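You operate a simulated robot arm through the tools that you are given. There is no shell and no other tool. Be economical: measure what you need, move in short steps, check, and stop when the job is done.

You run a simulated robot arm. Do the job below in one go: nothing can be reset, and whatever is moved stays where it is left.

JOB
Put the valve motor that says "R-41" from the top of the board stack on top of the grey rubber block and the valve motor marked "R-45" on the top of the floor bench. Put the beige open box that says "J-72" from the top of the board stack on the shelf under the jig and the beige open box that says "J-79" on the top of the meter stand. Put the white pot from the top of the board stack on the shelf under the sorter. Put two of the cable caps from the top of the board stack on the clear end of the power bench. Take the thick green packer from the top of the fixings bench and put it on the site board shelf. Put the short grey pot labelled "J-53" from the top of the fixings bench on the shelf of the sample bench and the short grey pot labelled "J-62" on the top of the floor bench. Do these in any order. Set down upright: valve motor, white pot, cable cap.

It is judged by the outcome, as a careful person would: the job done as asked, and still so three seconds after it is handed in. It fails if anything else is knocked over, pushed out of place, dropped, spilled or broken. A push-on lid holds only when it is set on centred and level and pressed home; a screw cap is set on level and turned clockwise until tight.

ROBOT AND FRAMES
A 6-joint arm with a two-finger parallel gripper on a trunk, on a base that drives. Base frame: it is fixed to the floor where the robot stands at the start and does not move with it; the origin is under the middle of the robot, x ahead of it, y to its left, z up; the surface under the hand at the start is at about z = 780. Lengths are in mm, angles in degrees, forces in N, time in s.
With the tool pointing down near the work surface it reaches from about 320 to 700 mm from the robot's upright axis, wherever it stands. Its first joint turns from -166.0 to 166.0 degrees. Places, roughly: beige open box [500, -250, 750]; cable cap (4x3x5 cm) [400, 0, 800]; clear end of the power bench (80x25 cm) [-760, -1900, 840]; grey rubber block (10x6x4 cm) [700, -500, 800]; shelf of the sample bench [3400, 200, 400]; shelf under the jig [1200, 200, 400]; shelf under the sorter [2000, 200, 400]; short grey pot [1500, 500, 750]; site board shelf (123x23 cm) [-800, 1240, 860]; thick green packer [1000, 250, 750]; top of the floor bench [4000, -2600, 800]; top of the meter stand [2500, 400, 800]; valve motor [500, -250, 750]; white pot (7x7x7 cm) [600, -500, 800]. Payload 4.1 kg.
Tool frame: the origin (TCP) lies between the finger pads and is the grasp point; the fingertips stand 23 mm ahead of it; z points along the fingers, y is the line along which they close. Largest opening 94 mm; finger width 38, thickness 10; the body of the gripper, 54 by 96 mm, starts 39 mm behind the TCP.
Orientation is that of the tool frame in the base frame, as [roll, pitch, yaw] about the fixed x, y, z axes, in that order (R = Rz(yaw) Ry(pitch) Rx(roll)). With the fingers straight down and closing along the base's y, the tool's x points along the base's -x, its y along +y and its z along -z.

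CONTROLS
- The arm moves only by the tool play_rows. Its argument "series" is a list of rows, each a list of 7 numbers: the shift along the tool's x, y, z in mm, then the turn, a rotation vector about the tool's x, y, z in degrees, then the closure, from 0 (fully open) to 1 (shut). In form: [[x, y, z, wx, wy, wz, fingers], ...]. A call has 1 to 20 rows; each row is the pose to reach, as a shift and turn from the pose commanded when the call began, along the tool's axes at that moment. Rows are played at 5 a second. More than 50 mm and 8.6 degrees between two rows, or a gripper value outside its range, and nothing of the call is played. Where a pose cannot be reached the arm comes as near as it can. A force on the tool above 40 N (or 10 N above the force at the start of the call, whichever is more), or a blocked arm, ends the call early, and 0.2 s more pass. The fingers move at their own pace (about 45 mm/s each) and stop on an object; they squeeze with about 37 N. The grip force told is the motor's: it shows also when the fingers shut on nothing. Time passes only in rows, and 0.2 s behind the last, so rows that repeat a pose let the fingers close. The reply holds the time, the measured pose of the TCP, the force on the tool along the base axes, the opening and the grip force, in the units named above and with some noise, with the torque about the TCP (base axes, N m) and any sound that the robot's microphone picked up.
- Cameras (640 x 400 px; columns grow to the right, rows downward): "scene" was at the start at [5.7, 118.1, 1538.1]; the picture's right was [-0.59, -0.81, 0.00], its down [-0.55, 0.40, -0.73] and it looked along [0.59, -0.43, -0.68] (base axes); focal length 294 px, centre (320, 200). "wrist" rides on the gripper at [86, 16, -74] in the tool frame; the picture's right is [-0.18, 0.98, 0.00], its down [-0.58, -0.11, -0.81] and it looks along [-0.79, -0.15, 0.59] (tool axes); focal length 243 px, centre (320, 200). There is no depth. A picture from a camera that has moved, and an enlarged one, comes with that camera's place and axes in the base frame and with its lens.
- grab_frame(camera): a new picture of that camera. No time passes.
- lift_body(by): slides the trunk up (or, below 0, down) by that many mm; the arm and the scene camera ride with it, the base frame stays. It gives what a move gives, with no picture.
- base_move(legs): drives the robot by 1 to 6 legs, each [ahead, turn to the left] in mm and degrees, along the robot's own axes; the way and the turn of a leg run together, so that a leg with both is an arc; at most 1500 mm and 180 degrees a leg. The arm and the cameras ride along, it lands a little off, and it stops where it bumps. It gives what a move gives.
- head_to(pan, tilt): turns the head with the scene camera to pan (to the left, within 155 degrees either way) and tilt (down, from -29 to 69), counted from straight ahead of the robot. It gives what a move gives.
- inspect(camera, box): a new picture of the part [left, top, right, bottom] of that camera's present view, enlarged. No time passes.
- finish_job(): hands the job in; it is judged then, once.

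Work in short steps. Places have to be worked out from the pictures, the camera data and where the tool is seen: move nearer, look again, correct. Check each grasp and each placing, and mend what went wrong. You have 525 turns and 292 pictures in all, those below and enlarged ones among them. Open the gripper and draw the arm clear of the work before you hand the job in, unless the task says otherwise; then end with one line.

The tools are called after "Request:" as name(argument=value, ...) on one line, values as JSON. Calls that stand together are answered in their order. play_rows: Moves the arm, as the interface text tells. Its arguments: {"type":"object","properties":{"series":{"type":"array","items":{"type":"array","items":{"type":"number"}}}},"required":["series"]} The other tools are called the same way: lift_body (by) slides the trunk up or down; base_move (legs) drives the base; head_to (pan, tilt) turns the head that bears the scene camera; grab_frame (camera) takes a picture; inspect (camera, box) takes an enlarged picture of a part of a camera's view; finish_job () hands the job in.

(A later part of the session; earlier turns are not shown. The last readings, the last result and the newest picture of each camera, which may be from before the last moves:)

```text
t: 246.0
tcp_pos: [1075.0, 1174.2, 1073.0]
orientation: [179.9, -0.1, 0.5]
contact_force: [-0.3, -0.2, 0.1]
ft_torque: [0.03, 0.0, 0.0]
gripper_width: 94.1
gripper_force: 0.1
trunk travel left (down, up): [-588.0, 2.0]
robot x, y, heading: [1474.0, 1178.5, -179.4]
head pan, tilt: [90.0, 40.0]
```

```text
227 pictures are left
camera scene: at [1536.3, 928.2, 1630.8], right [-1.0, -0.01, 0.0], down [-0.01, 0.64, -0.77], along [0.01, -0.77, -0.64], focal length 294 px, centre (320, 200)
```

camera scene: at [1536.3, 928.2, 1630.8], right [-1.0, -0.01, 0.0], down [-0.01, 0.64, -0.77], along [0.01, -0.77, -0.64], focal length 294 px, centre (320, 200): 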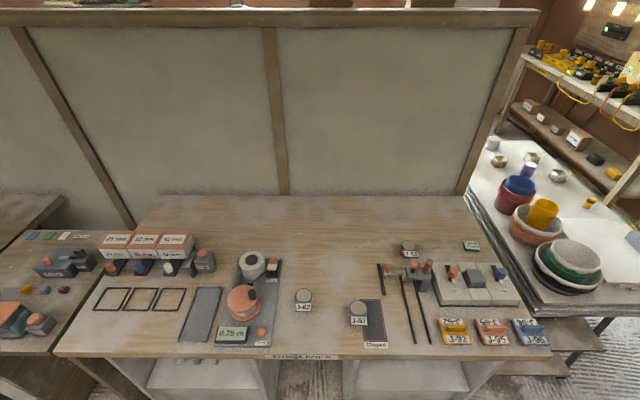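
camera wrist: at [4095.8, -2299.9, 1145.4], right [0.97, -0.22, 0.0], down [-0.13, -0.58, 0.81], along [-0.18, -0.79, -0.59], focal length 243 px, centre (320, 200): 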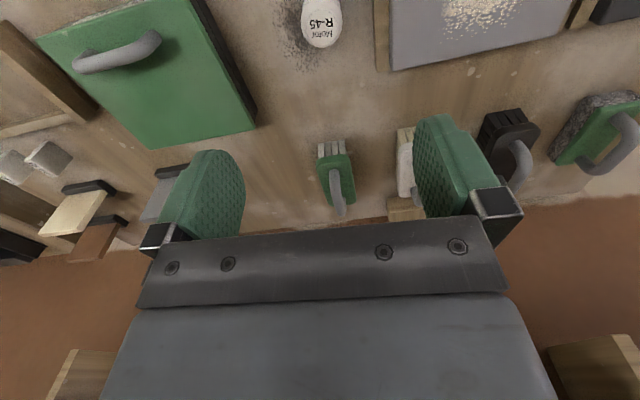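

Zooming on the fixings bench to read the labels.

Request:
inspect(camera="scene", box=[280, 220, 440, 350])

Request:
inspect(camera="scene", box=[380, 220, 560, 350])

Request:
inspect(camera="scene", box=[80, 220, 290, 350])

```text
3.08 times, centred on (360, 285) of scene
camera zoom: at [1536.3, 928.2, 1630.8], right [-1.0, -0.01, 0.0], down [-0.01, 0.64, -0.77], along [0.01, -0.77, -0.64], focal length 906 px, centre (197, -62)
```

zoom: 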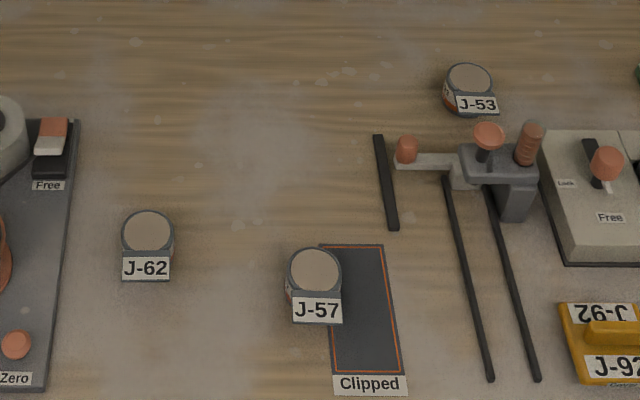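

```text
3.08 times, centred on (470, 285) of scene
camera zoom: at [1536.3, 928.2, 1630.8], right [-1.0, -0.01, 0.0], down [-0.01, 0.64, -0.77], along [0.01, -0.77, -0.64], focal length 906 px, centre (-142, -62)
```

zoom: 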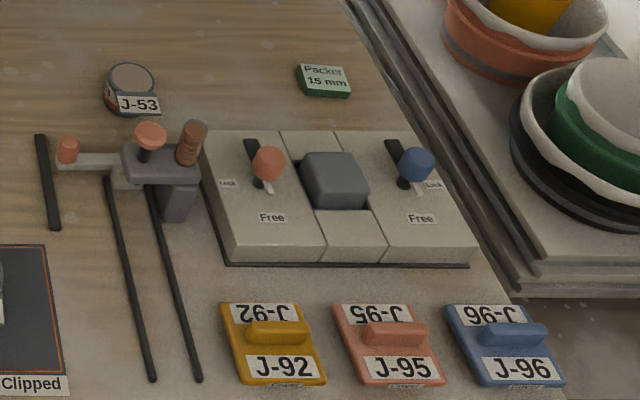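

```text
3.05 times, centred on (185, 285) of scene
camera zoom: at [1536.3, 928.2, 1630.8], right [-1.0, -0.01, 0.0], down [-0.01, 0.64, -0.77], along [0.01, -0.77, -0.64], focal length 898 px, centre (731, -59)
```

zoom: 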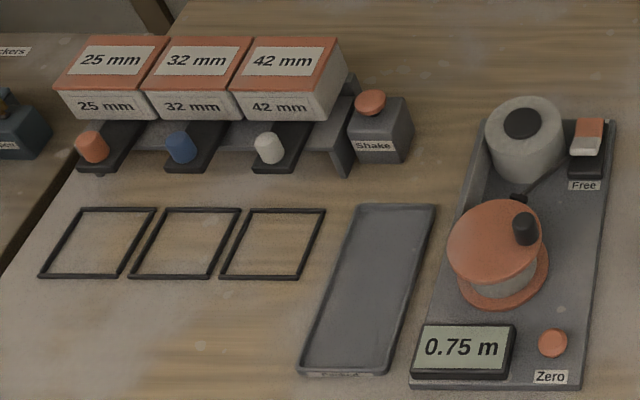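

Targets found: J-53 near (1212,191), J-62 near (1593,404), and the green packer (15 mm) near (962,160). I'll pull up facing the bench at x≈1212, getting fairly close to its edge (y≈564).

Request:
base_move(legs=[[255, 0], [0, 89.4], [320, 0]])

Request:
head_to(pan=0, tilt=50)

Request:
grab_frame(camera="scene")

Request:
grab_frame(camera="wrist")

```text
t: 253.4
tcp_pos: [1219.5, 456.1, 1074.1]
orientation: [179.9, 0.0, 89.7]
contact_force: [0.6, -0.5, 0.5]
ft_torque: [0.0, -0.04, 0.02]
gripper_width: 94.1
gripper_force: 0.1
trunk travel left (down, up): [-588.0, 2.0]
robot x, y, heading: [1219.8, 856.9, -90.3]
head pan, tilt: [90.0, 40.0]
```

```text
t: 255.0
tcp_pos: [1219.6, 456.8, 1074.8]
orientation: [180.0, -0.1, 89.7]
contact_force: [-0.1, -0.2, -0.3]
ft_torque: [-0.02, 0.02, 0.0]
gripper_width: 94.1
gripper_force: 0.1
trunk travel left (down, up): [-588.0, 2.0]
robot x, y, heading: [1218.9, 857.0, -90.3]
head pan, tilt: [0.0, 50.0]
```

```text
223 pictures are left
camera scene: at [1385.4, 840.7, 1616.7], right [-1.0, 0.01, 0.0], down [0.0, 0.77, -0.64], along [0.0, -0.64, -0.77], focal length 294 px, centre (320, 200)
```

scene: 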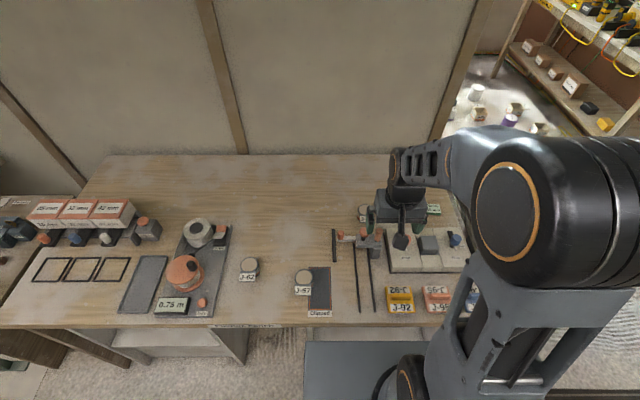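

```text
222 pictures are left
camera wrist: at [1236.6, 543.6, 1148.9], right [0.98, -0.19, 0.0], down [-0.11, -0.58, 0.81], along [-0.15, -0.79, -0.59], focal length 243 px, centre (320, 200)
```

wrist: 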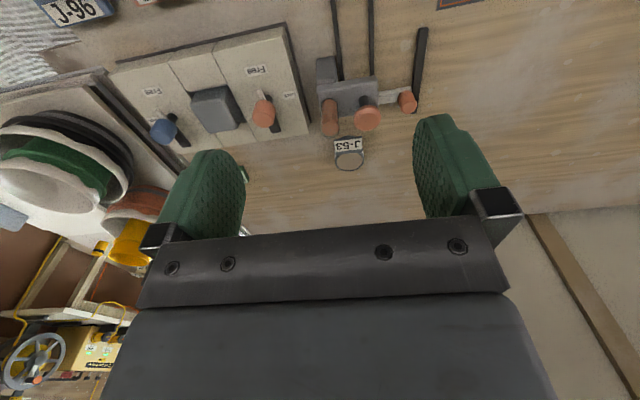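

J-53 is near (1230,196), just beyond the jig's levers. To keep the wrist camera away from those levers I'll turn the gripper 90° (camera toward +x) while moving above the pot.

Request:
lift_body(by=-60)

Request:
play_rows(series=[[-21, 0, 0, 0, 0, 8, 0], [-43, 0, 0, 0, 0, 16, 0], [-65, 0, 0, 0, 0, 24, 0], [-87, 0, 0, 0, 0, 32, 0], [-108, 0, 0, 0, 0, 40, 0], [-130, 0, 0, 0, 0, 48, 0], [-152, 0, 0, 0, 0, 56, 0], [-174, 5, 0, 0, 0, 64, 0], [-195, 10, 0, 0, 0, 72, 0], [-217, 10, 0, 0, 0, 80, 0], [-239, 10, 0, 0, 0, 88, 0], [-260, 10, 0, 0, 0, 90, 0], [-260, 10, 20, 0, 0, 90, 0], [-260, 10, 20, 0, 0, 90, 0]])

Request:
grab_frame(camera="wrist")

Request:
grab_frame(camera="scene")

```text
t: 256.0
tcp_pos: [1219.5, 457.5, 1014.4]
orientation: [179.9, 0.0, 89.8]
contact_force: [0.0, -0.2, -0.3]
ft_torque: [0.0, -0.02, -0.01]
gripper_width: 94.2
gripper_force: 0.0
trunk travel left (down, up): [-528.0, 62.0]
robot x, y, heading: [1219.0, 859.3, -90.2]
head pan, tilt: [0.0, 50.0]
```

```text
t: 259.0
tcp_pos: [1231.6, 199.6, 995.1]
orientation: [179.9, 0.0, -0.4]
contact_force: [0.4, 0.2, -0.3]
ft_torque: [0.01, 0.01, -0.02]
gripper_width: 94.2
gripper_force: 0.0
trunk travel left (down, up): [-528.0, 62.0]
robot x, y, heading: [1222.3, 859.7, -90.3]
head pan, tilt: [0.0, 50.0]
```

```text
221 pictures are left
camera wrist: at [1317.2, 183.1, 1069.6], right [-0.19, -0.98, 0.0], down [-0.58, 0.11, 0.81], along [-0.79, 0.15, -0.59], focal length 243 px, centre (320, 200)
```

wrist: 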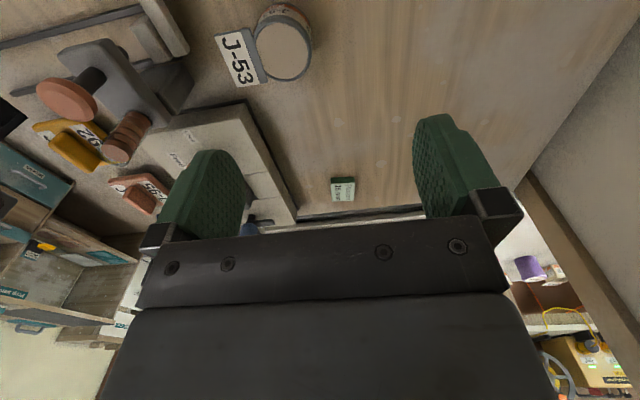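

```text
220 pictures are left
camera scene: at [1385.3, 840.6, 1556.7], right [-1.0, 0.01, 0.0], down [0.0, 0.77, -0.64], along [0.0, -0.64, -0.77], focal length 294 px, centre (320, 200)
```

scene: 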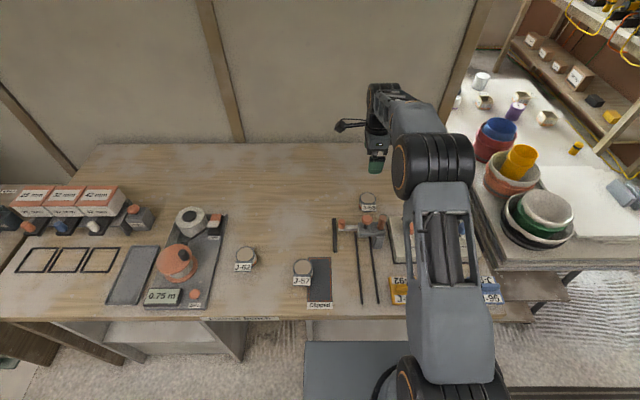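

Triangulating, the pot top is at about (1229,231,823), so the bench top is near 785, and its label plate sticks out toward +y. I want fingers along x with the camera on the far side, so I'll turn a further 90°.

Request:
play_rows(series=[[0, -3, 0, 0, 0, 8, 0], [0, -6, 0, 0, 0, 16, 0], [0, -9, 0, 0, 0, 24, 0], [0, -12, 0, 0, 0, 32, 0], [0, -15, 0, 0, 0, 40, 0], [0, -18, 0, 0, 0, 48, 0], [0, -21, 0, 0, 0, 56, 0], [0, -24, 0, 0, 0, 64, 0], [0, -27, 0, 0, 0, 72, 0], [0, -30, 0, 0, 0, 80, 0], [-2, -31, 0, 0, 0, 88, 0], [-2, -31, 0, 0, 0, 90, 0], [-2, -31, 0, 0, 0, 90, 0]])

Request:
grab_frame(camera="wrist")

Request:
inspect(camera="scene", box=[320, 130, 480, 230])

```text
t: 261.8
tcp_pos: [1213.2, 227.4, 994.1]
orientation: [-179.4, 0.0, -83.7]
contact_force: [0.2, -0.2, 0.3]
ft_torque: [0.01, 0.01, 0.01]
gripper_width: 94.1
gripper_force: 0.1
out of reach, approached as far as the arm can: row 11, 12, 13
trunk travel left (down, up): [-528.0, 62.0]
robot x, y, heading: [1219.2, 856.9, -90.5]
head pan, tilt: [0.0, 50.0]
```

```text
219 pictures are left
camera wrist: at [1206.7, 140.4, 1068.8], right [-1.0, 0.07, -0.01], down [0.03, 0.59, 0.81], along [0.07, 0.8, -0.59], focal length 243 px, centre (320, 200)
```

wrist: 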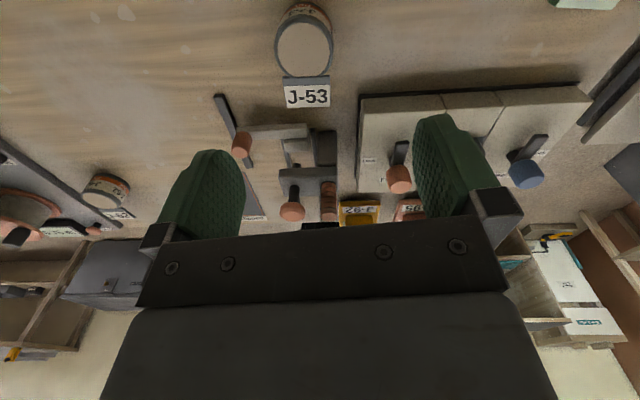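

```text
4.00 times, centred on (400, 180) of scene
camera zoom: at [1385.5, 840.6, 1556.6], right [-1.0, 0.01, 0.0], down [0.0, 0.77, -0.64], along [0.0, -0.64, -0.77], focal length 1178 px, centre (0, 280)
```

zoom: 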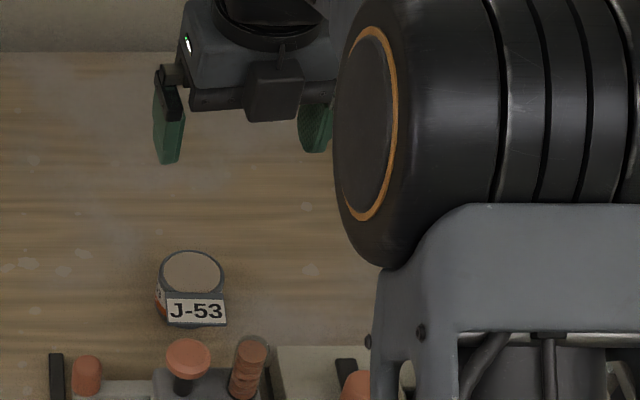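

The wrist limit is near yaw -84, so I'll settle at about -78 and check the pose.

Request:
play_rows(series=[[0, 0, 0, 0, 0, -6, 0], [0, 0, 0, 0, 0, -12, 0], [0, 0, 0, 0, 0, -12, 0]])

```text
t: 262.6
tcp_pos: [1214.4, 227.3, 992.4]
orientation: [-179.4, -0.4, -71.5]
contact_force: [0.6, 0.3, -0.1]
ft_torque: [-0.01, 0.0, 0.02]
gripper_width: 93.8
gripper_force: 0.1
trunk travel left (down, up): [-528.0, 62.0]
robot x, y, heading: [1220.7, 856.5, -90.3]
head pan, tilt: [0.0, 50.0]
```

Request:
play_rows(series=[[1, -10, 40, 0, 0, 3, 0], [1, -19, 85, 0, 0, 5, 0], [1, -19, 92, 0, 0, 5, 0], [1, -19, 92, 0, 0, 5, 0]])

Request:
grab_frame(camera="wrist")

Request:
inspect(camera="scene", box=[320, 130, 480, 230])

```text
t: 263.6
tcp_pos: [1232.7, 234.9, 901.3]
orientation: [-179.4, -0.1, -76.6]
contact_force: [-0.2, -0.1, -0.4]
ft_torque: [-0.02, 0.0, -0.01]
gripper_width: 94.1
gripper_force: 0.2
trunk travel left (down, up): [-528.0, 62.0]
robot x, y, heading: [1221.0, 858.2, -90.2]
head pan, tilt: [0.0, 50.0]
```

```text
217 pictures are left
camera wrist: at [1236.5, 147.8, 975.9], right [-1.0, -0.05, -0.01], down [-0.04, 0.59, 0.81], along [-0.03, 0.8, -0.59], focal length 243 px, centre (320, 200)
```

wrist: 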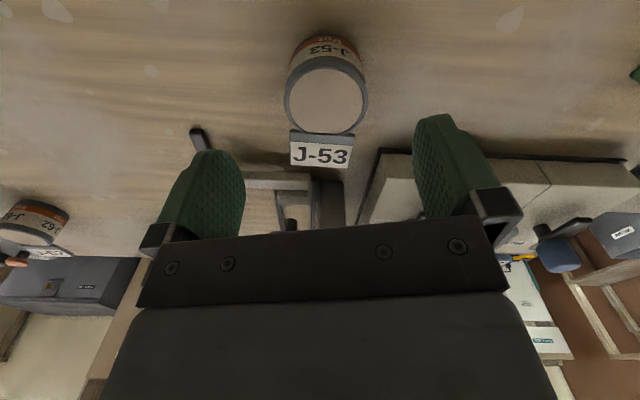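

```text
4.00 times, centred on (400, 180) of scene
camera zoom: at [1385.3, 840.7, 1556.7], right [-1.0, 0.01, 0.0], down [0.0, 0.77, -0.64], along [0.0, -0.64, -0.77], focal length 1178 px, centre (0, 280)
```

zoom: 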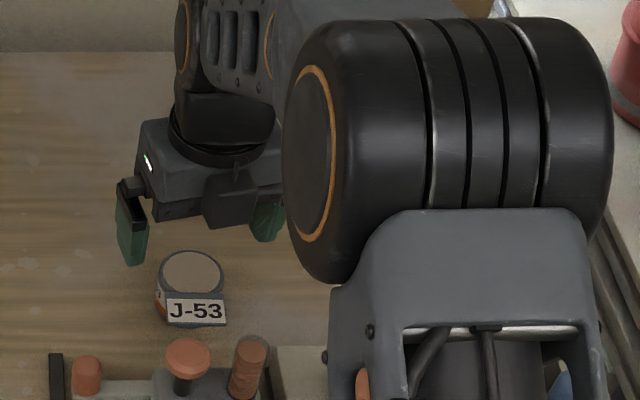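

Centred well. The pot height is a bit uncertain, so I'll descend halfway and look again.

Request:
play_rows(series=[[0, 0, 30, 0, 0, 0, 0], [0, 0, 58, 0, 0, 0, 0], [0, 0, 58, 0, 0, 0, 0]])

Request:
grab_frame(camera="wrist")

Request:
inspect(camera="scene", box=[320, 130, 480, 230])

```text
t: 264.4
tcp_pos: [1234.7, 235.3, 842.9]
orientation: [-179.4, -0.2, -76.7]
contact_force: [-0.4, -0.2, -0.4]
ft_torque: [-0.03, 0.02, -0.02]
gripper_width: 94.1
gripper_force: 0.0
trunk travel left (down, up): [-528.0, 62.0]
robot x, y, heading: [1219.8, 859.5, -90.2]
head pan, tilt: [0.0, 50.0]
```

```text
215 pictures are left
camera wrist: at [1238.3, 147.4, 918.6], right [-1.0, -0.05, -0.01], down [-0.04, 0.59, 0.81], along [-0.03, 0.8, -0.59], focal length 243 px, centre (320, 200)
```

wrist: 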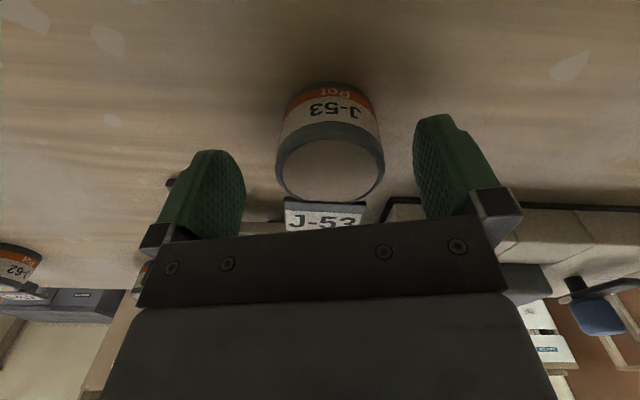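

```text
4.00 times, centred on (400, 180) of scene
camera zoom: at [1385.3, 840.5, 1556.7], right [-1.0, 0.01, 0.0], down [0.0, 0.77, -0.64], along [0.0, -0.64, -0.77], focal length 1178 px, centre (0, 280)
```

zoom: 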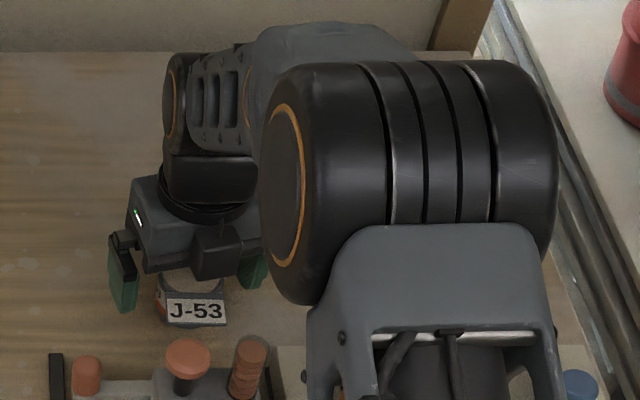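

The pot top is at z≈837 around (1230,232). Adjusting, descending to 823, then gripping.

Request:
play_rows(series=[[2, 4.5, 10, 0, 0, 0, 0], [2, 4.5, 20, 0, 0, 0, 0], [2, 4.5, 20, 0, 0, 0, 0.5], [2, 4.5, 20, 0, 0, 0, 1], [2, 4.5, 20, 0, 0, 0, 1], [2, 4.5, 20, 0, 0, 0, 1]])

Request:
grab_frame(camera="wrist")

```text
t: 265.8
tcp_pos: [1228.7, 231.8, 822.1]
orientation: [-179.5, -0.3, -76.6]
contact_force: [-2.1, 0.3, 5.0]
ft_torque: [-0.05, 0.25, 0.0]
gripper_width: 50.9
gripper_force: 36.9
trunk travel left (down, up): [-528.0, 62.0]
robot x, y, heading: [1220.6, 854.7, -90.2]
head pan, tilt: [0.0, 50.0]
```

```text
213 pictures are left
camera wrist: at [1233.7, 144.0, 898.8], right [-1.0, -0.05, -0.01], down [-0.04, 0.59, 0.8], along [-0.03, 0.8, -0.59], focal length 243 px, centre (320, 200)
```

wrist: 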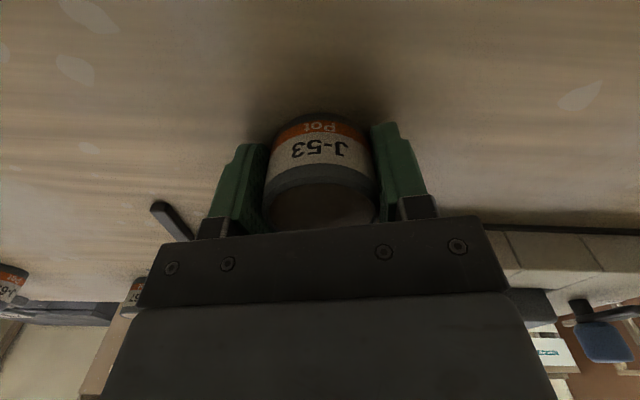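

Gripped at 51 mm. Lifting straight up, then drawing back.

Request:
play_rows(series=[[0, 0, -45, 0, 0, 0, 1], [0, 0, -90, 0, 0, 0, 1], [0, 0, -135, 0, 0, 0, 1], [0, 0, -180, 0, 0, 0, 1], [-45, 0, -195, 0, 0, 0, 1], [-90, 0, -210, 0, 0, 0, 1], [-135, 0, -220, 0, 0, 0, 1], [-180, 0, -220, 0, 0, 0, 1], [-225, 0, -220, 0, 0, 0, 1]])

Request:
grab_frame(camera="wrist")

```text
t: 267.8
tcp_pos: [1175.8, 448.2, 1041.4]
orientation: [-179.4, -0.4, -76.5]
contact_force: [-1.0, 0.2, -1.1]
ft_torque: [-0.04, -0.04, -0.02]
gripper_width: 50.5
gripper_force: 37.0
trunk travel left (down, up): [-528.0, 62.0]
robot x, y, heading: [1219.2, 857.9, -90.5]
head pan, tilt: [0.0, 50.0]
```

```text
212 pictures are left
camera wrist: at [1179.1, 360.0, 1116.0], right [-1.0, -0.05, -0.01], down [-0.04, 0.59, 0.8], along [-0.03, 0.8, -0.59], focal length 243 px, centre (320, 200)
```

wrist: 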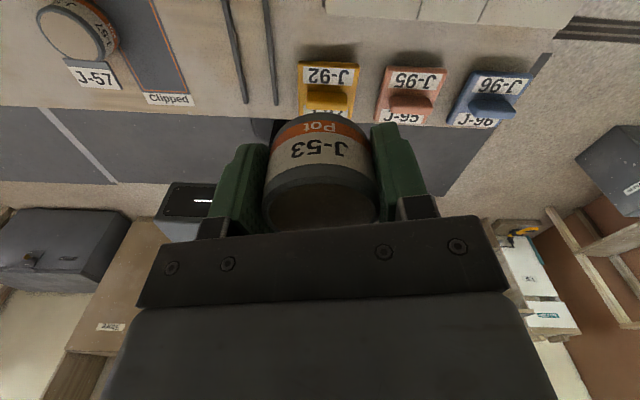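

J-53 is held. I'll back out, drive up the aisle to the sample bench, face it, lower the trunk, and look at its shelf.

Request:
base_move(legs=[[-320, 0], [0, 90.3], [1090, 0], [1090, 0], [0, -90]])

Request:
lift_body(by=-300)

Request:
head_to(pan=0, tilt=35)

Request:
grab_frame(camera="scene")

```text
t: 288.1
tcp_pos: [3369.3, 795.0, 1041.5]
orientation: [-179.4, -0.1, -77.0]
contact_force: [-0.1, 0.2, -0.3]
ft_torque: [0.0, -0.01, 0.02]
gripper_width: 51.0
gripper_force: 37.0
trunk travel left (down, up): [-528.0, 62.0]
robot x, y, heading: [3420.7, 1204.2, -90.7]
head pan, tilt: [0.0, 50.0]
```

```text
t: 291.1
tcp_pos: [3370.3, 794.0, 739.9]
orientation: [-179.4, -0.1, -77.0]
contact_force: [0.3, -0.2, -1.4]
ft_torque: [0.01, -0.02, -0.01]
gripper_width: 50.5
gripper_force: 36.8
trunk travel left (down, up): [-228.0, 362.0]
robot x, y, heading: [3416.5, 1205.3, -90.8]
head pan, tilt: [0.0, 50.0]
```

```text
t: 291.9
tcp_pos: [3368.7, 794.7, 740.4]
orientation: [-179.3, -0.2, -77.0]
contact_force: [-0.6, 0.5, -0.9]
ft_torque: [-0.01, -0.01, 0.02]
gripper_width: 50.8
gripper_force: 36.5
trunk travel left (down, up): [-228.0, 362.0]
robot x, y, heading: [3416.4, 1204.9, -90.8]
head pan, tilt: [0.0, 35.0]
```

```text
211 pictures are left
camera scene: at [3581.7, 1175.7, 1278.3], right [-1.0, 0.01, 0.0], down [0.01, 0.57, -0.82], along [-0.01, -0.82, -0.57], focal length 294 px, centre (320, 200)
```

scene: 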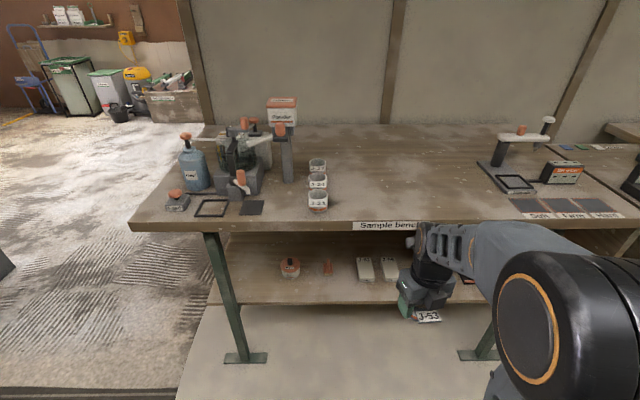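

The shelf is visible with free room around its items. I'll lower the trunk further and look along the shelf.

Request:
lift_body(by=-222)

Request:
head_to(pan=0, tilt=25)

Request:
grab_frame(camera="scene")

Request:
grab_frame(camera="wrist")

```text
t: 294.2
tcp_pos: [3369.3, 794.1, 517.3]
orientation: [-179.4, -0.2, -77.0]
contact_force: [0.5, -0.1, -1.3]
ft_torque: [-0.03, 0.04, -0.02]
gripper_width: 50.8
gripper_force: 37.3
trunk travel left (down, up): [-6.0, 584.0]
robot x, y, heading: [3417.0, 1204.7, -90.6]
head pan, tilt: [0.0, 35.0]
```

```text
t: 294.9
tcp_pos: [3369.4, 794.1, 519.6]
orientation: [-179.6, -0.1, -77.0]
contact_force: [0.5, 0.0, -1.1]
ft_torque: [0.0, 0.0, 0.0]
gripper_width: 50.9
gripper_force: 36.8
trunk travel left (down, up): [-6.0, 584.0]
robot x, y, heading: [3421.6, 1205.8, -90.5]
head pan, tilt: [0.0, 25.0]
```

```text
210 pictures are left
camera scene: at [3581.6, 1171.7, 1072.1], right [-1.0, 0.01, 0.0], down [0.01, 0.42, -0.91], along [-0.01, -0.91, -0.42], focal length 294 px, centre (320, 200)
```

scene: 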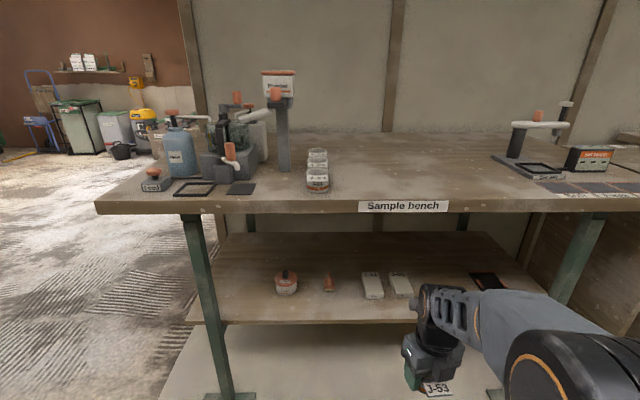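

```text
209 pictures are left
camera wrist: at [3372.3, 706.7, 593.7], right [-1.0, -0.04, -0.01], down [-0.03, 0.59, 0.81], along [-0.03, 0.8, -0.59], focal length 243 px, centre (320, 200)
```

wrist: 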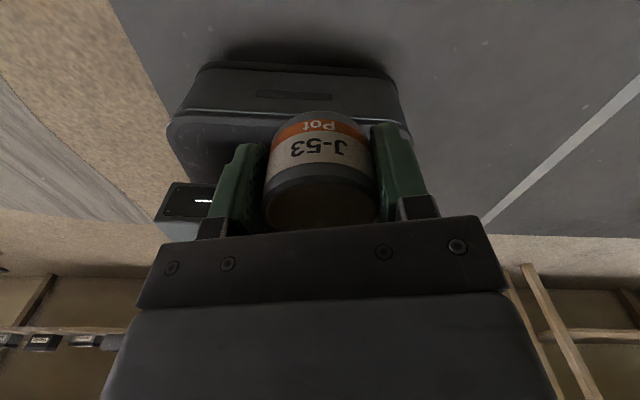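

Free spot identified between the white blocks (right edge x≈3276) and the black item (x≈3000), around (3165,485). I'll drive 120 mm closer, then sweep the arm in at constant height.

Request:
base_move(legs=[[120, 0]])

Request:
play_rows(series=[[10, 45, 0, 0, 0, 0, 1], [20, 90, 0, 0, 0, 0, 1], [30, 135, 0, 0, 0, 0, 1], [40, 180, 0, 0, 0, 0, 1], [50, 225, 0, 0, 0, 0, 1], [50, 241, 0, 0, 0, 0, 1], [50, 241, 0, 0, 0, 0, 1]])

Request:
grab_frame(camera="scene")

Request:
grab_frame(camera="wrist")

```text
t: 296.1
tcp_pos: [3368.2, 674.5, 517.9]
orientation: [-179.3, -0.2, -76.9]
contact_force: [0.4, 0.3, -0.9]
ft_torque: [0.01, 0.02, 0.02]
gripper_width: 50.7
gripper_force: 37.2
trunk travel left (down, up): [-6.0, 584.0]
robot x, y, heading: [3415.4, 1085.9, -90.6]
head pan, tilt: [0.0, 25.0]
```

```text
t: 297.8
tcp_pos: [3145.1, 574.1, 517.2]
orientation: [-179.4, -0.1, -76.9]
contact_force: [0.2, 0.2, -1.7]
ft_torque: [-0.03, 0.03, -0.01]
gripper_width: 50.8
gripper_force: 36.8
trunk travel left (down, up): [-6.0, 584.0]
robot x, y, heading: [3416.5, 1084.5, -90.9]
head pan, tilt: [0.0, 25.0]
```

```text
208 pictures are left
camera scene: at [3580.1, 1052.4, 1072.2], right [-1.0, 0.01, 0.0], down [0.0, 0.42, -0.91], along [-0.01, -0.91, -0.42], focal length 294 px, centre (320, 200)
```

scene: 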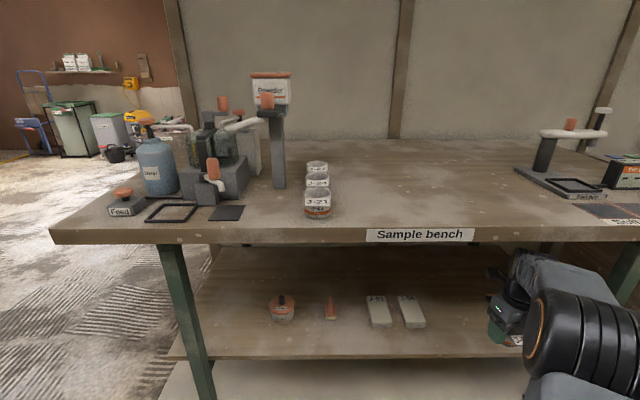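

```text
207 pictures are left
camera wrist: at [3149.4, 484.9, 592.2], right [-1.0, -0.04, -0.01], down [-0.03, 0.59, 0.81], along [-0.03, 0.8, -0.59], focal length 243 px, centre (320, 200)
```

wrist: 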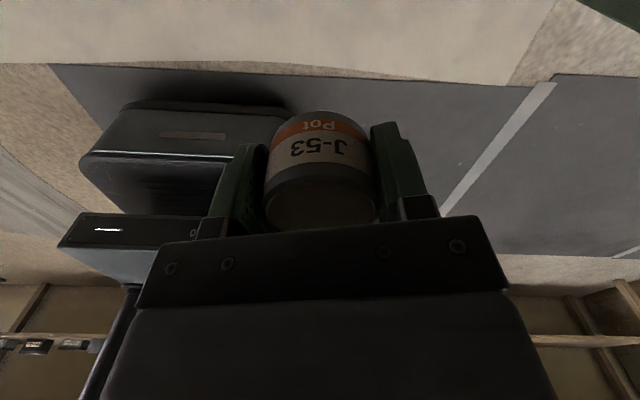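

Now moving in over the shelf to y≈478.

Request:
play_rows(series=[[33, 0, 0, 0, 0, 0, 1], [66, 1, 0, 0, 0, 0, 1], [98, 2, 0, 0, 0, 0, 1], [98, 2, 30, 0, 0, 0, 1], [98, 2, 50, 0, 0, 0, 1], [98, 2, 50, 0, 0, 0, 1]])

Request:
grab_frame(camera="scene")

Request:
grab_frame(camera="wrist")

```text
t: 299.1
tcp_pos: [3164.4, 478.5, 467.0]
orientation: [-179.4, -0.3, -76.9]
contact_force: [0.1, -0.5, -0.6]
ft_torque: [0.01, 0.01, 0.03]
gripper_width: 51.0
gripper_force: 36.9
trunk travel left (down, up): [-6.0, 584.0]
robot x, y, heading: [3416.0, 1083.4, -90.8]
head pan, tilt: [0.0, 25.0]
```

```text
206 pictures are left
camera scene: at [3580.1, 1052.4, 1072.2], right [-1.0, 0.01, 0.0], down [0.0, 0.42, -0.91], along [-0.01, -0.91, -0.42], focal length 294 px, centre (320, 200)
```

scene: 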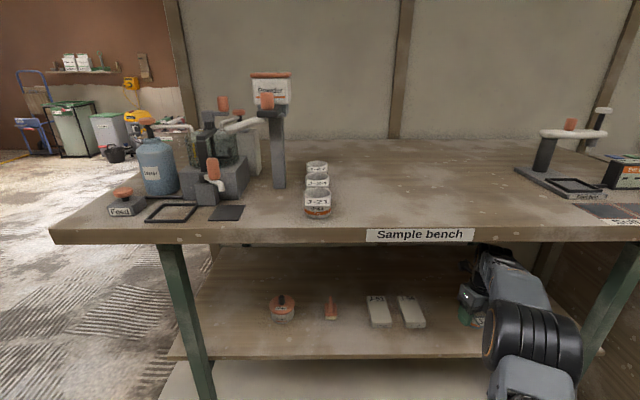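

```text
205 pictures are left
camera wrist: at [3167.2, 390.8, 543.1], right [-1.0, -0.04, -0.01], down [-0.03, 0.59, 0.81], along [-0.03, 0.8, -0.59], focal length 243 px, centre (320, 200)
```

wrist: 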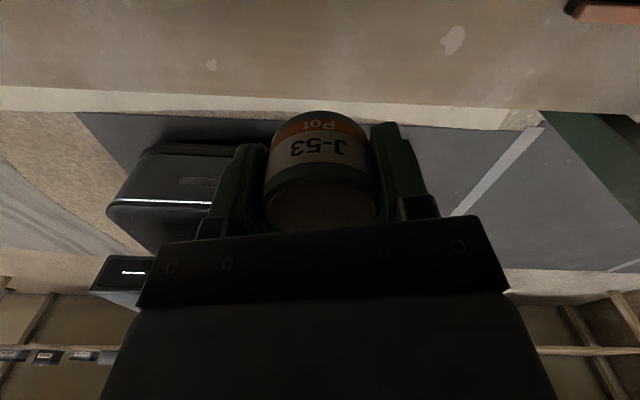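

Comparing the two views, the shelf is actually at z≈345 with its front edge at y≈503. I'll drive 60 mm closer so the pot goes well inside, then check.

Request:
base_move(legs=[[60, 0]])

Request:
play_rows(series=[[0, 0, 30, 0, 0, 0, 1], [0, 0, 60, 0, 0, 0, 1], [0, 0, 60, 0, 0, 0, 1]])

Request:
grab_frame(camera="wrist")

Request:
inspect(camera="scene", box=[340, 230, 600, 390])

```text
t: 300.1
tcp_pos: [3163.6, 418.0, 468.0]
orientation: [-179.3, -0.2, -77.0]
contact_force: [-0.1, 0.5, -1.0]
ft_torque: [-0.03, 0.02, -0.03]
gripper_width: 50.9
gripper_force: 37.3
trunk travel left (down, up): [-6.0, 584.0]
robot x, y, heading: [3416.8, 1029.8, -90.7]
head pan, tilt: [0.0, 25.0]
```

```text
t: 300.9
tcp_pos: [3163.5, 419.3, 407.9]
orientation: [-179.4, -0.1, -76.9]
contact_force: [0.2, -0.5, -1.9]
ft_torque: [0.03, -0.03, -0.01]
gripper_width: 51.0
gripper_force: 36.8
trunk travel left (down, up): [-6.0, 584.0]
robot x, y, heading: [3415.0, 1020.7, -90.7]
head pan, tilt: [0.0, 25.0]
```

```text
204 pictures are left
camera wrist: at [3167.3, 331.2, 484.0], right [-1.0, -0.04, -0.01], down [-0.03, 0.59, 0.81], along [-0.03, 0.8, -0.59], focal length 243 px, centre (320, 200)
```

wrist: 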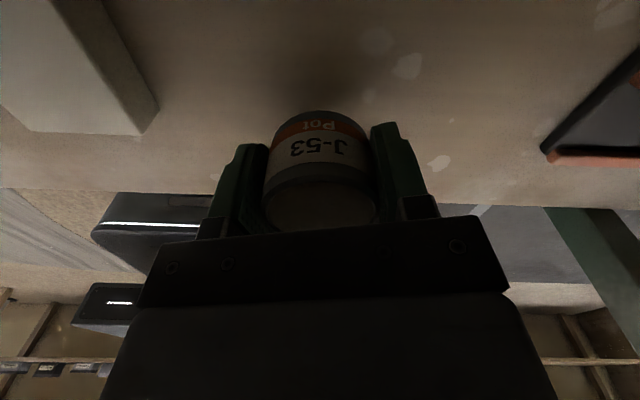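

```text
2.46 times, centred on (470, 310) of scene
camera zoom: at [3579.5, 992.5, 1072.2], right [-1.0, 0.01, 0.0], down [0.0, 0.42, -0.91], along [-0.01, -0.91, -0.42], focal length 725 px, centre (-49, -71)
```

zoom: 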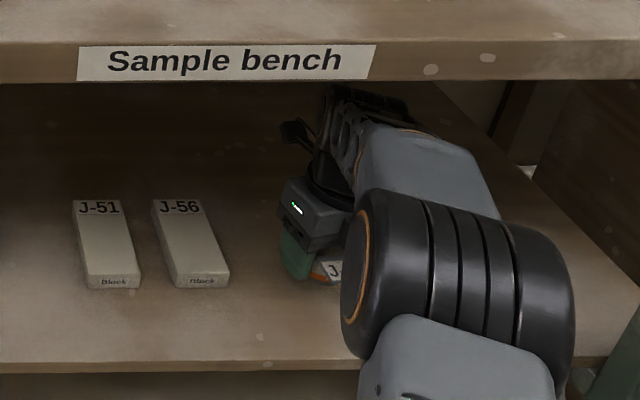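

Good clearance. Creeping down onto the shelf.

Request:
play_rows(series=[[0, 0, 8, 0, 0, 0, 1], [0, 0, 16, 0, 0, 0, 1], [0, 0, 22, 0, 0, 0, 1], [0, 0, 22, 0, 0, 0, 1]])

```text
t: 301.9
tcp_pos: [3164.4, 417.4, 387.4]
orientation: [-179.3, -0.2, -76.8]
contact_force: [0.1, -0.2, -1.7]
ft_torque: [0.02, -0.01, 0.01]
gripper_width: 51.0
gripper_force: 36.8
trunk travel left (down, up): [-6.0, 584.0]
robot x, y, heading: [3416.4, 1024.9, -90.9]
head pan, tilt: [0.0, 25.0]
```

Request:
play_rows(series=[[0, 0, 3, 0, 0, 0, 1], [0, 0, 6, 0, 0, 0, 1], [0, 0, 8, 0, 0, 0, 1], [0, 0, 8, 0, 0, 0, 1]])

Request:
grab_frame(camera="wrist")

```text
t: 302.9
tcp_pos: [3164.2, 418.6, 376.7]
orientation: [-179.4, -0.1, -76.9]
contact_force: [0.3, -1.0, 0.0]
ft_torque: [0.02, 0.0, 0.02]
gripper_width: 50.8
gripper_force: 36.9
trunk travel left (down, up): [-6.0, 584.0]
robot x, y, heading: [3416.8, 1025.4, -90.6]
head pan, tilt: [0.0, 25.0]
```

```text
202 pictures are left
camera wrist: at [3167.8, 330.9, 453.5], right [-1.0, -0.04, -0.01], down [-0.03, 0.59, 0.81], along [-0.03, 0.81, -0.59], focal length 243 px, centre (320, 200)
```

wrist: 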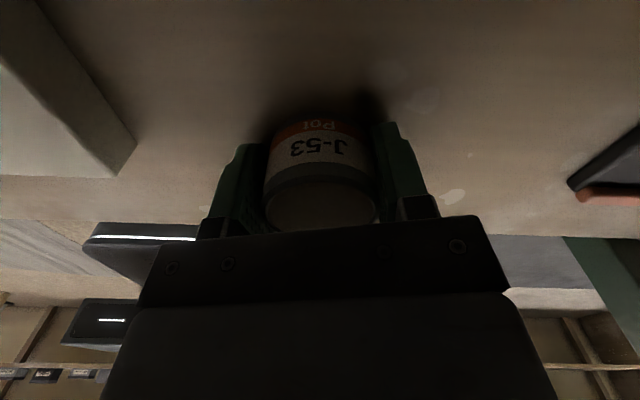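

Request:
play_rows(series=[[0, 0, 2, 0, 0, 0, 1], [0, 0, 3, 0, 0, 0, 1], [0, 0, 3, 0, 0, 0, 1]])

```text
t: 303.7
tcp_pos: [3164.1, 416.6, 376.6]
orientation: [-179.5, -0.4, -76.9]
contact_force: [-2.3, 0.4, 14.3]
ft_torque: [0.18, 0.52, -0.05]
gripper_width: 50.7
gripper_force: 37.4
trunk travel left (down, up): [-6.0, 584.0]
robot x, y, heading: [3416.9, 1026.4, -90.9]
head pan, tilt: [0.0, 25.0]
```

Contact at 376 (14 N). Easing up 2.5 mm, releasing, rising, then withdrawing in reverse.

Request:
play_rows(series=[[0, 0, -2.5, 0, 0, 0, 1], [0, 0, -2.5, 0, 0, 0, 0.6], [0, 0, -2.5, 0, 0, 0, 0.2], [0, 0, -2.5, 0, 0, 0, 0.2], [0, 0, -40, 0, 0, 0, 0.2], [0, 0, -80, 0, 0, 0, 0.2], [0, 0, -110, 0, 0, 0, 0.2], [0, 0, -110, 0, 0, 0, 0.2]])

Request:
grab_frame(camera="wrist")

```text
t: 305.5
tcp_pos: [3165.7, 419.1, 485.8]
orientation: [-179.4, -0.2, -76.9]
contact_force: [-0.7, -0.2, 0.0]
ft_torque: [0.01, 0.0, 0.01]
gripper_width: 75.1
gripper_force: 0.1
trunk travel left (down, up): [-6.0, 584.0]
robot x, y, heading: [3411.4, 1027.1, -90.6]
head pan, tilt: [0.0, 25.0]
```

```text
201 pictures are left
camera wrist: at [3168.6, 331.8, 561.3], right [-1.0, -0.04, -0.01], down [-0.03, 0.59, 0.81], along [-0.03, 0.8, -0.59], focal length 243 px, centre (320, 200)
```

wrist: 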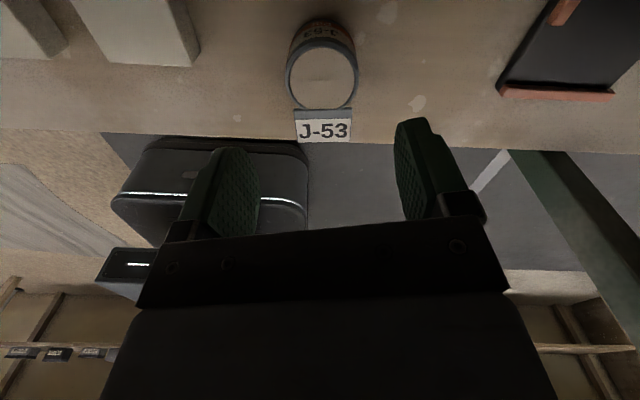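

J-53 stands on the sample-bench shelf. Backing out, raising the trunk, and unwinding the wrist to its normal orientation.

Request:
base_move(legs=[[-250, 0]])

Request:
lift_body(by=520)

Request:
play_rows(series=[[-7, -14.5, 0, 0, 0, -8.3, 0], [-14, -29, 0, 0, 0, -16.6, 0], [-21, -43.5, 0, 0, 0, -25, 0], [-28, -58, 0, 0, 0, -33.3, 0], [-35, -72.5, 0, 0, 0, -41.6, 0], [-42, -87, 0, 0, 0, -50, 0], [-49, -101.5, 0, 0, 0, -58.3, 0], [-56, -116, 0, 0, 0, -66.6, 0], [-63, -130.5, 0, 0, 0, -75, 0], [-70, -145, 0, 0, 0, -83.3, 0], [-77, -159.5, 0, 0, 0, -91.6, 0], [-84, -174, 0, 0, 0, -100, 0], [-91, -188.5, 0, 0, 0, -108.3, 0], [-98, -203, 0, 0, 0, -116.6, 0], [-105, -217.5, 0, 0, 0, -125, 0], [-112, -232, 0, 0, 0, -133.3, 0], [-119, -246.5, 0, 0, 0, -141.6, 0], [-126, -261, 0, 0, 0, -150, 0], [-133, -275.5, 0, 0, 0, -158.3, 0], [-138, -289, 0, 0, 0, -166.6, 0]])

```text
t: 307.4
tcp_pos: [3167.9, 675.9, 486.6]
orientation: [-179.4, -0.2, -77.1]
contact_force: [-0.5, -0.7, -0.3]
ft_torque: [0.01, 0.01, 0.04]
gripper_width: 75.3
gripper_force: 0.1
trunk travel left (down, up): [-6.0, 584.0]
robot x, y, heading: [3414.9, 1283.3, -91.0]
head pan, tilt: [0.0, 25.0]
```

```text
refused: 520 is not a number from -400 to 400
```

```text
t: 311.6
tcp_pos: [3417.7, 874.9, 486.9]
orientation: [179.3, 0.1, 89.8]
contact_force: [0.9, 0.8, -0.7]
ft_torque: [0.05, -0.02, 0.01]
gripper_width: 94.2
gripper_force: 0.1
trunk travel left (down, up): [-6.0, 584.0]
robot x, y, heading: [3417.7, 1281.6, -90.6]
head pan, tilt: [0.0, 25.0]
```

The trunk limit is 400 per call. Raising in two steps, then driving to J-62 at about (1589,436).

Request:
lift_body(by=400)

Request:
lift_body(by=130)

Request:
base_move(legs=[[0, -89.3], [912, 0], [912, 0], [0, 90], [280, 0]])

Request:
grab_frame(camera="wrist")

```text
t: 315.4
tcp_pos: [3418.8, 877.0, 886.3]
orientation: [179.5, 0.1, 89.5]
contact_force: [-0.5, 0.2, -0.4]
ft_torque: [-0.03, 0.02, -0.02]
gripper_width: 93.9
gripper_force: 0.1
trunk travel left (down, up): [-406.0, 184.0]
robot x, y, heading: [3415.1, 1284.6, -90.9]
head pan, tilt: [0.0, 25.0]
```

```text
t: 317.0
tcp_pos: [3419.6, 875.1, 1016.3]
orientation: [179.4, 0.1, 89.5]
contact_force: [-0.7, 0.5, 0.2]
ft_torque: [-0.01, 0.0, -0.05]
gripper_width: 94.0
gripper_force: 0.1
trunk travel left (down, up): [-536.0, 54.0]
robot x, y, heading: [3421.5, 1281.9, -90.6]
head pan, tilt: [0.0, 25.0]
```

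```text
t: 335.2
tcp_pos: [1665.4, 423.8, 1016.8]
orientation: [179.4, 0.1, 95.1]
contact_force: [0.1, -0.7, 0.0]
ft_torque: [-0.02, 0.01, 0.01]
gripper_width: 94.2
gripper_force: 0.0
trunk travel left (down, up): [-536.0, 54.0]
robot x, y, heading: [1624.4, 829.5, -85.5]
head pan, tilt: [0.0, 25.0]
```

```text
200 pictures are left
camera wrist: at [1673.8, 510.5, 1092.0], right [1.0, -0.1, 0.01], down [-0.07, -0.59, 0.81], along [-0.07, -0.8, -0.59], focal length 243 px, centre (320, 200)
```

wrist: 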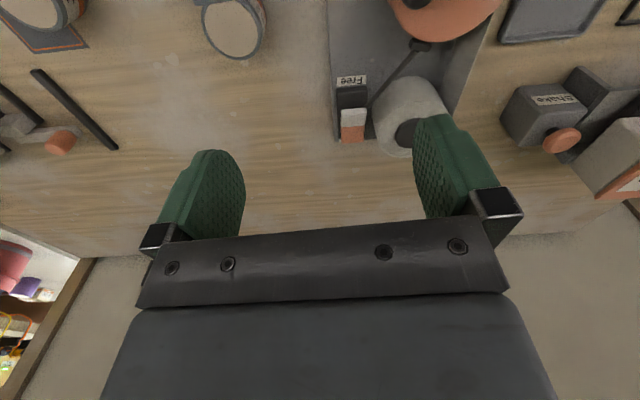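

J-62 is at about (1590,435). Moving over it.

Request:
play_rows(series=[[9, -37, 10, 0, 0, 2.5, 0], [17, -73, 30, 0, 0, 5, 0], [17, -73, 75, 0, 0, 5, 0], [17, -73, 115, 0, 0, 5, 0], [17, -73, 115, 0, 0, 5, 0]])

Request:
grab_frame(camera="wrist")

```text
t: 336.4
tcp_pos: [1590.7, 432.8, 900.0]
orientation: [179.4, 0.0, 90.1]
contact_force: [0.5, -0.9, 0.4]
ft_torque: [0.02, 0.02, -0.01]
gripper_width: 94.1
gripper_force: 0.1
trunk travel left (down, up): [-536.0, 54.0]
robot x, y, heading: [1622.6, 830.5, -85.1]
head pan, tilt: [0.0, 25.0]
```

```text
199 pictures are left
camera wrist: at [1606.5, 518.3, 975.0], right [0.98, -0.18, 0.01], down [-0.12, -0.58, 0.81], along [-0.14, -0.79, -0.59], focal length 243 px, centre (320, 200)
```

wrist: 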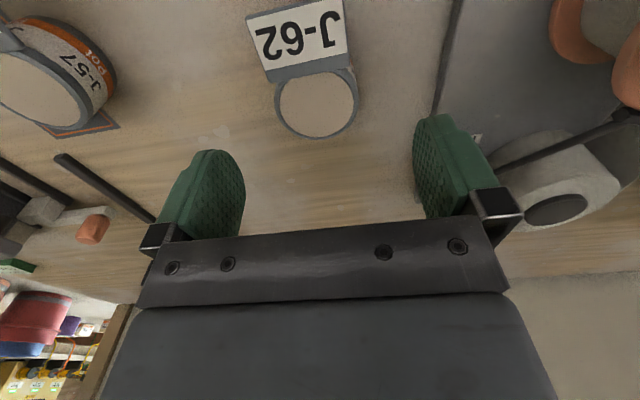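

Centred. Descending to 823, gripping, lifting.

Request:
play_rows(series=[[-1, 1, 40, 0, 0, 0, 0], [-1, 1, 77, 0, 0, 0, 0], [-1, 1, 77, 0, 0, 0, 0.5], [-1, 1, 77, 0, 0, 0, 1], [-1, 1, 77, 0, 0, 0, 1], [-1, 1, 77, 0, 0, 0, 1]])

Request:
play_rows(series=[[0, 0, -45, 0, 0, 0, 1], [0, 0, -90, 0, 0, 0, 1], [0, 0, -135, 0, 0, 0, 1], [0, 0, -180, 0, 0, 0, 1], [0, 0, -220, 0, 0, 0, 1], [0, 0, -250, 0, 0, 0, 1]])

Request:
grab_frame(camera="wrist")

```text
t: 337.8
tcp_pos: [1593.2, 432.5, 823.4]
orientation: [179.3, 0.0, 90.1]
contact_force: [1.0, -0.6, 0.2]
ft_torque: [-0.01, -0.01, -0.01]
gripper_width: 51.3
gripper_force: 36.4
trunk travel left (down, up): [-536.0, 54.0]
robot x, y, heading: [1626.7, 827.8, -84.8]
head pan, tilt: [0.0, 25.0]
```

```text
t: 339.2
tcp_pos: [1593.6, 435.3, 1074.3]
orientation: [179.4, 0.1, 90.1]
contact_force: [0.7, 0.4, -0.8]
ft_torque: [0.02, 0.02, -0.02]
gripper_width: 51.4
gripper_force: 36.9
trunk travel left (down, up): [-536.0, 54.0]
robot x, y, heading: [1627.0, 830.4, -85.2]
head pan, tilt: [0.0, 25.0]
```

```text
198 pictures are left
camera wrist: at [1607.8, 520.6, 1149.8], right [0.98, -0.18, 0.01], down [-0.12, -0.58, 0.8], along [-0.14, -0.79, -0.59], focal length 243 px, centre (320, 200)
```

wrist: 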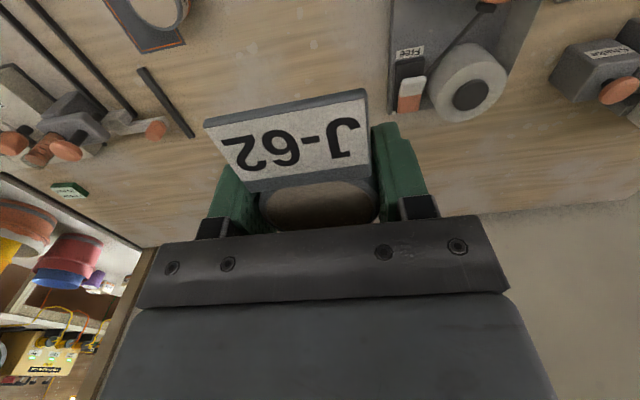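

J-62 held. Driving up the aisle, through the doorway, to the floor bench.

Request:
base_move(legs=[[-370, 0], [0, 85.2], [1065, 0], [1065, 0], [1065, 0]])

```text
t: 360.3
tcp_pos: [5170.8, 1010.1, 1072.8]
orientation: [179.3, 0.0, 173.3]
contact_force: [-0.5, 0.3, -0.9]
ft_torque: [0.01, 0.0, -0.02]
gripper_width: 51.2
gripper_force: 36.8
trunk travel left (down, up): [-536.0, 54.0]
robot x, y, heading: [4782.4, 1089.8, -2.0]
head pan, tilt: [0.0, 25.0]
```

TCP is close to the wall end, but turning right only moves it away. Continuing through the doorway.

Request:
base_move(legs=[[0, -88], [700, 0], [690, 0], [0, -29], [860, 0], [850, 0], [0, 29]])

```text
refused: legs must be a list of 1 to 6 entries
```

Request:
base_move(legs=[[0, -88], [1390, 0], [0, -29], [860, 0], [850, 0], [0, 29]])

Request:
head_to(pan=0, tilt=40)

Request:
grab_frame(camera="scene")

Request:
grab_frame(camera="wrist")

```text
t: 382.0
tcp_pos: [4091.5, -2243.0, 1073.7]
orientation: [179.4, 0.0, 89.7]
contact_force: [-1.3, -0.8, -1.3]
ft_torque: [0.01, 0.02, 0.0]
gripper_width: 50.8
gripper_force: 36.6
trunk travel left (down, up): [-536.0, 54.0]
robot x, y, heading: [4128.1, -1849.8, -85.7]
head pan, tilt: [0.0, 25.0]
```

```text
t: 382.8
tcp_pos: [4090.2, -2243.0, 1074.1]
orientation: [179.2, -0.1, 89.6]
contact_force: [0.0, -0.2, -1.1]
ft_torque: [-0.04, 0.04, -0.02]
gripper_width: 51.2
gripper_force: 36.9
trunk travel left (down, up): [-536.0, 54.0]
robot x, y, heading: [4128.2, -1851.0, -85.6]
head pan, tilt: [0.0, 40.0]
```

```text
197 pictures are left
camera scene: at [4293.8, -1860.5, 1578.9], right [-1.0, -0.08, 0.0], down [-0.05, 0.64, -0.77], along [0.06, -0.76, -0.64], focal length 294 px, centre (320, 200)
```

scene: 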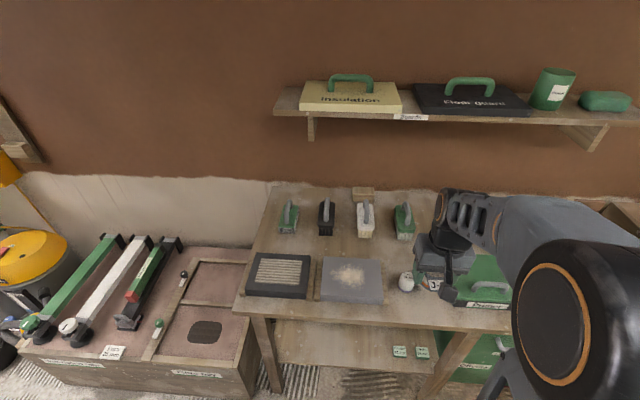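

```text
196 pictures are left
camera wrist: at [4106.4, -2156.0, 1149.2], right [0.98, -0.19, 0.01], down [-0.12, -0.58, 0.81], along [-0.15, -0.79, -0.59], focal length 243 px, centre (320, 200)
```

wrist: 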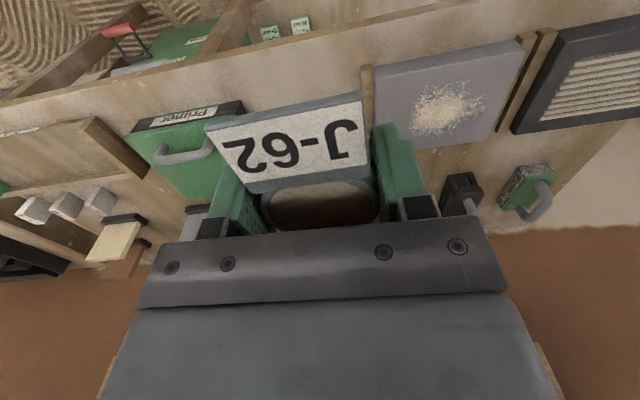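

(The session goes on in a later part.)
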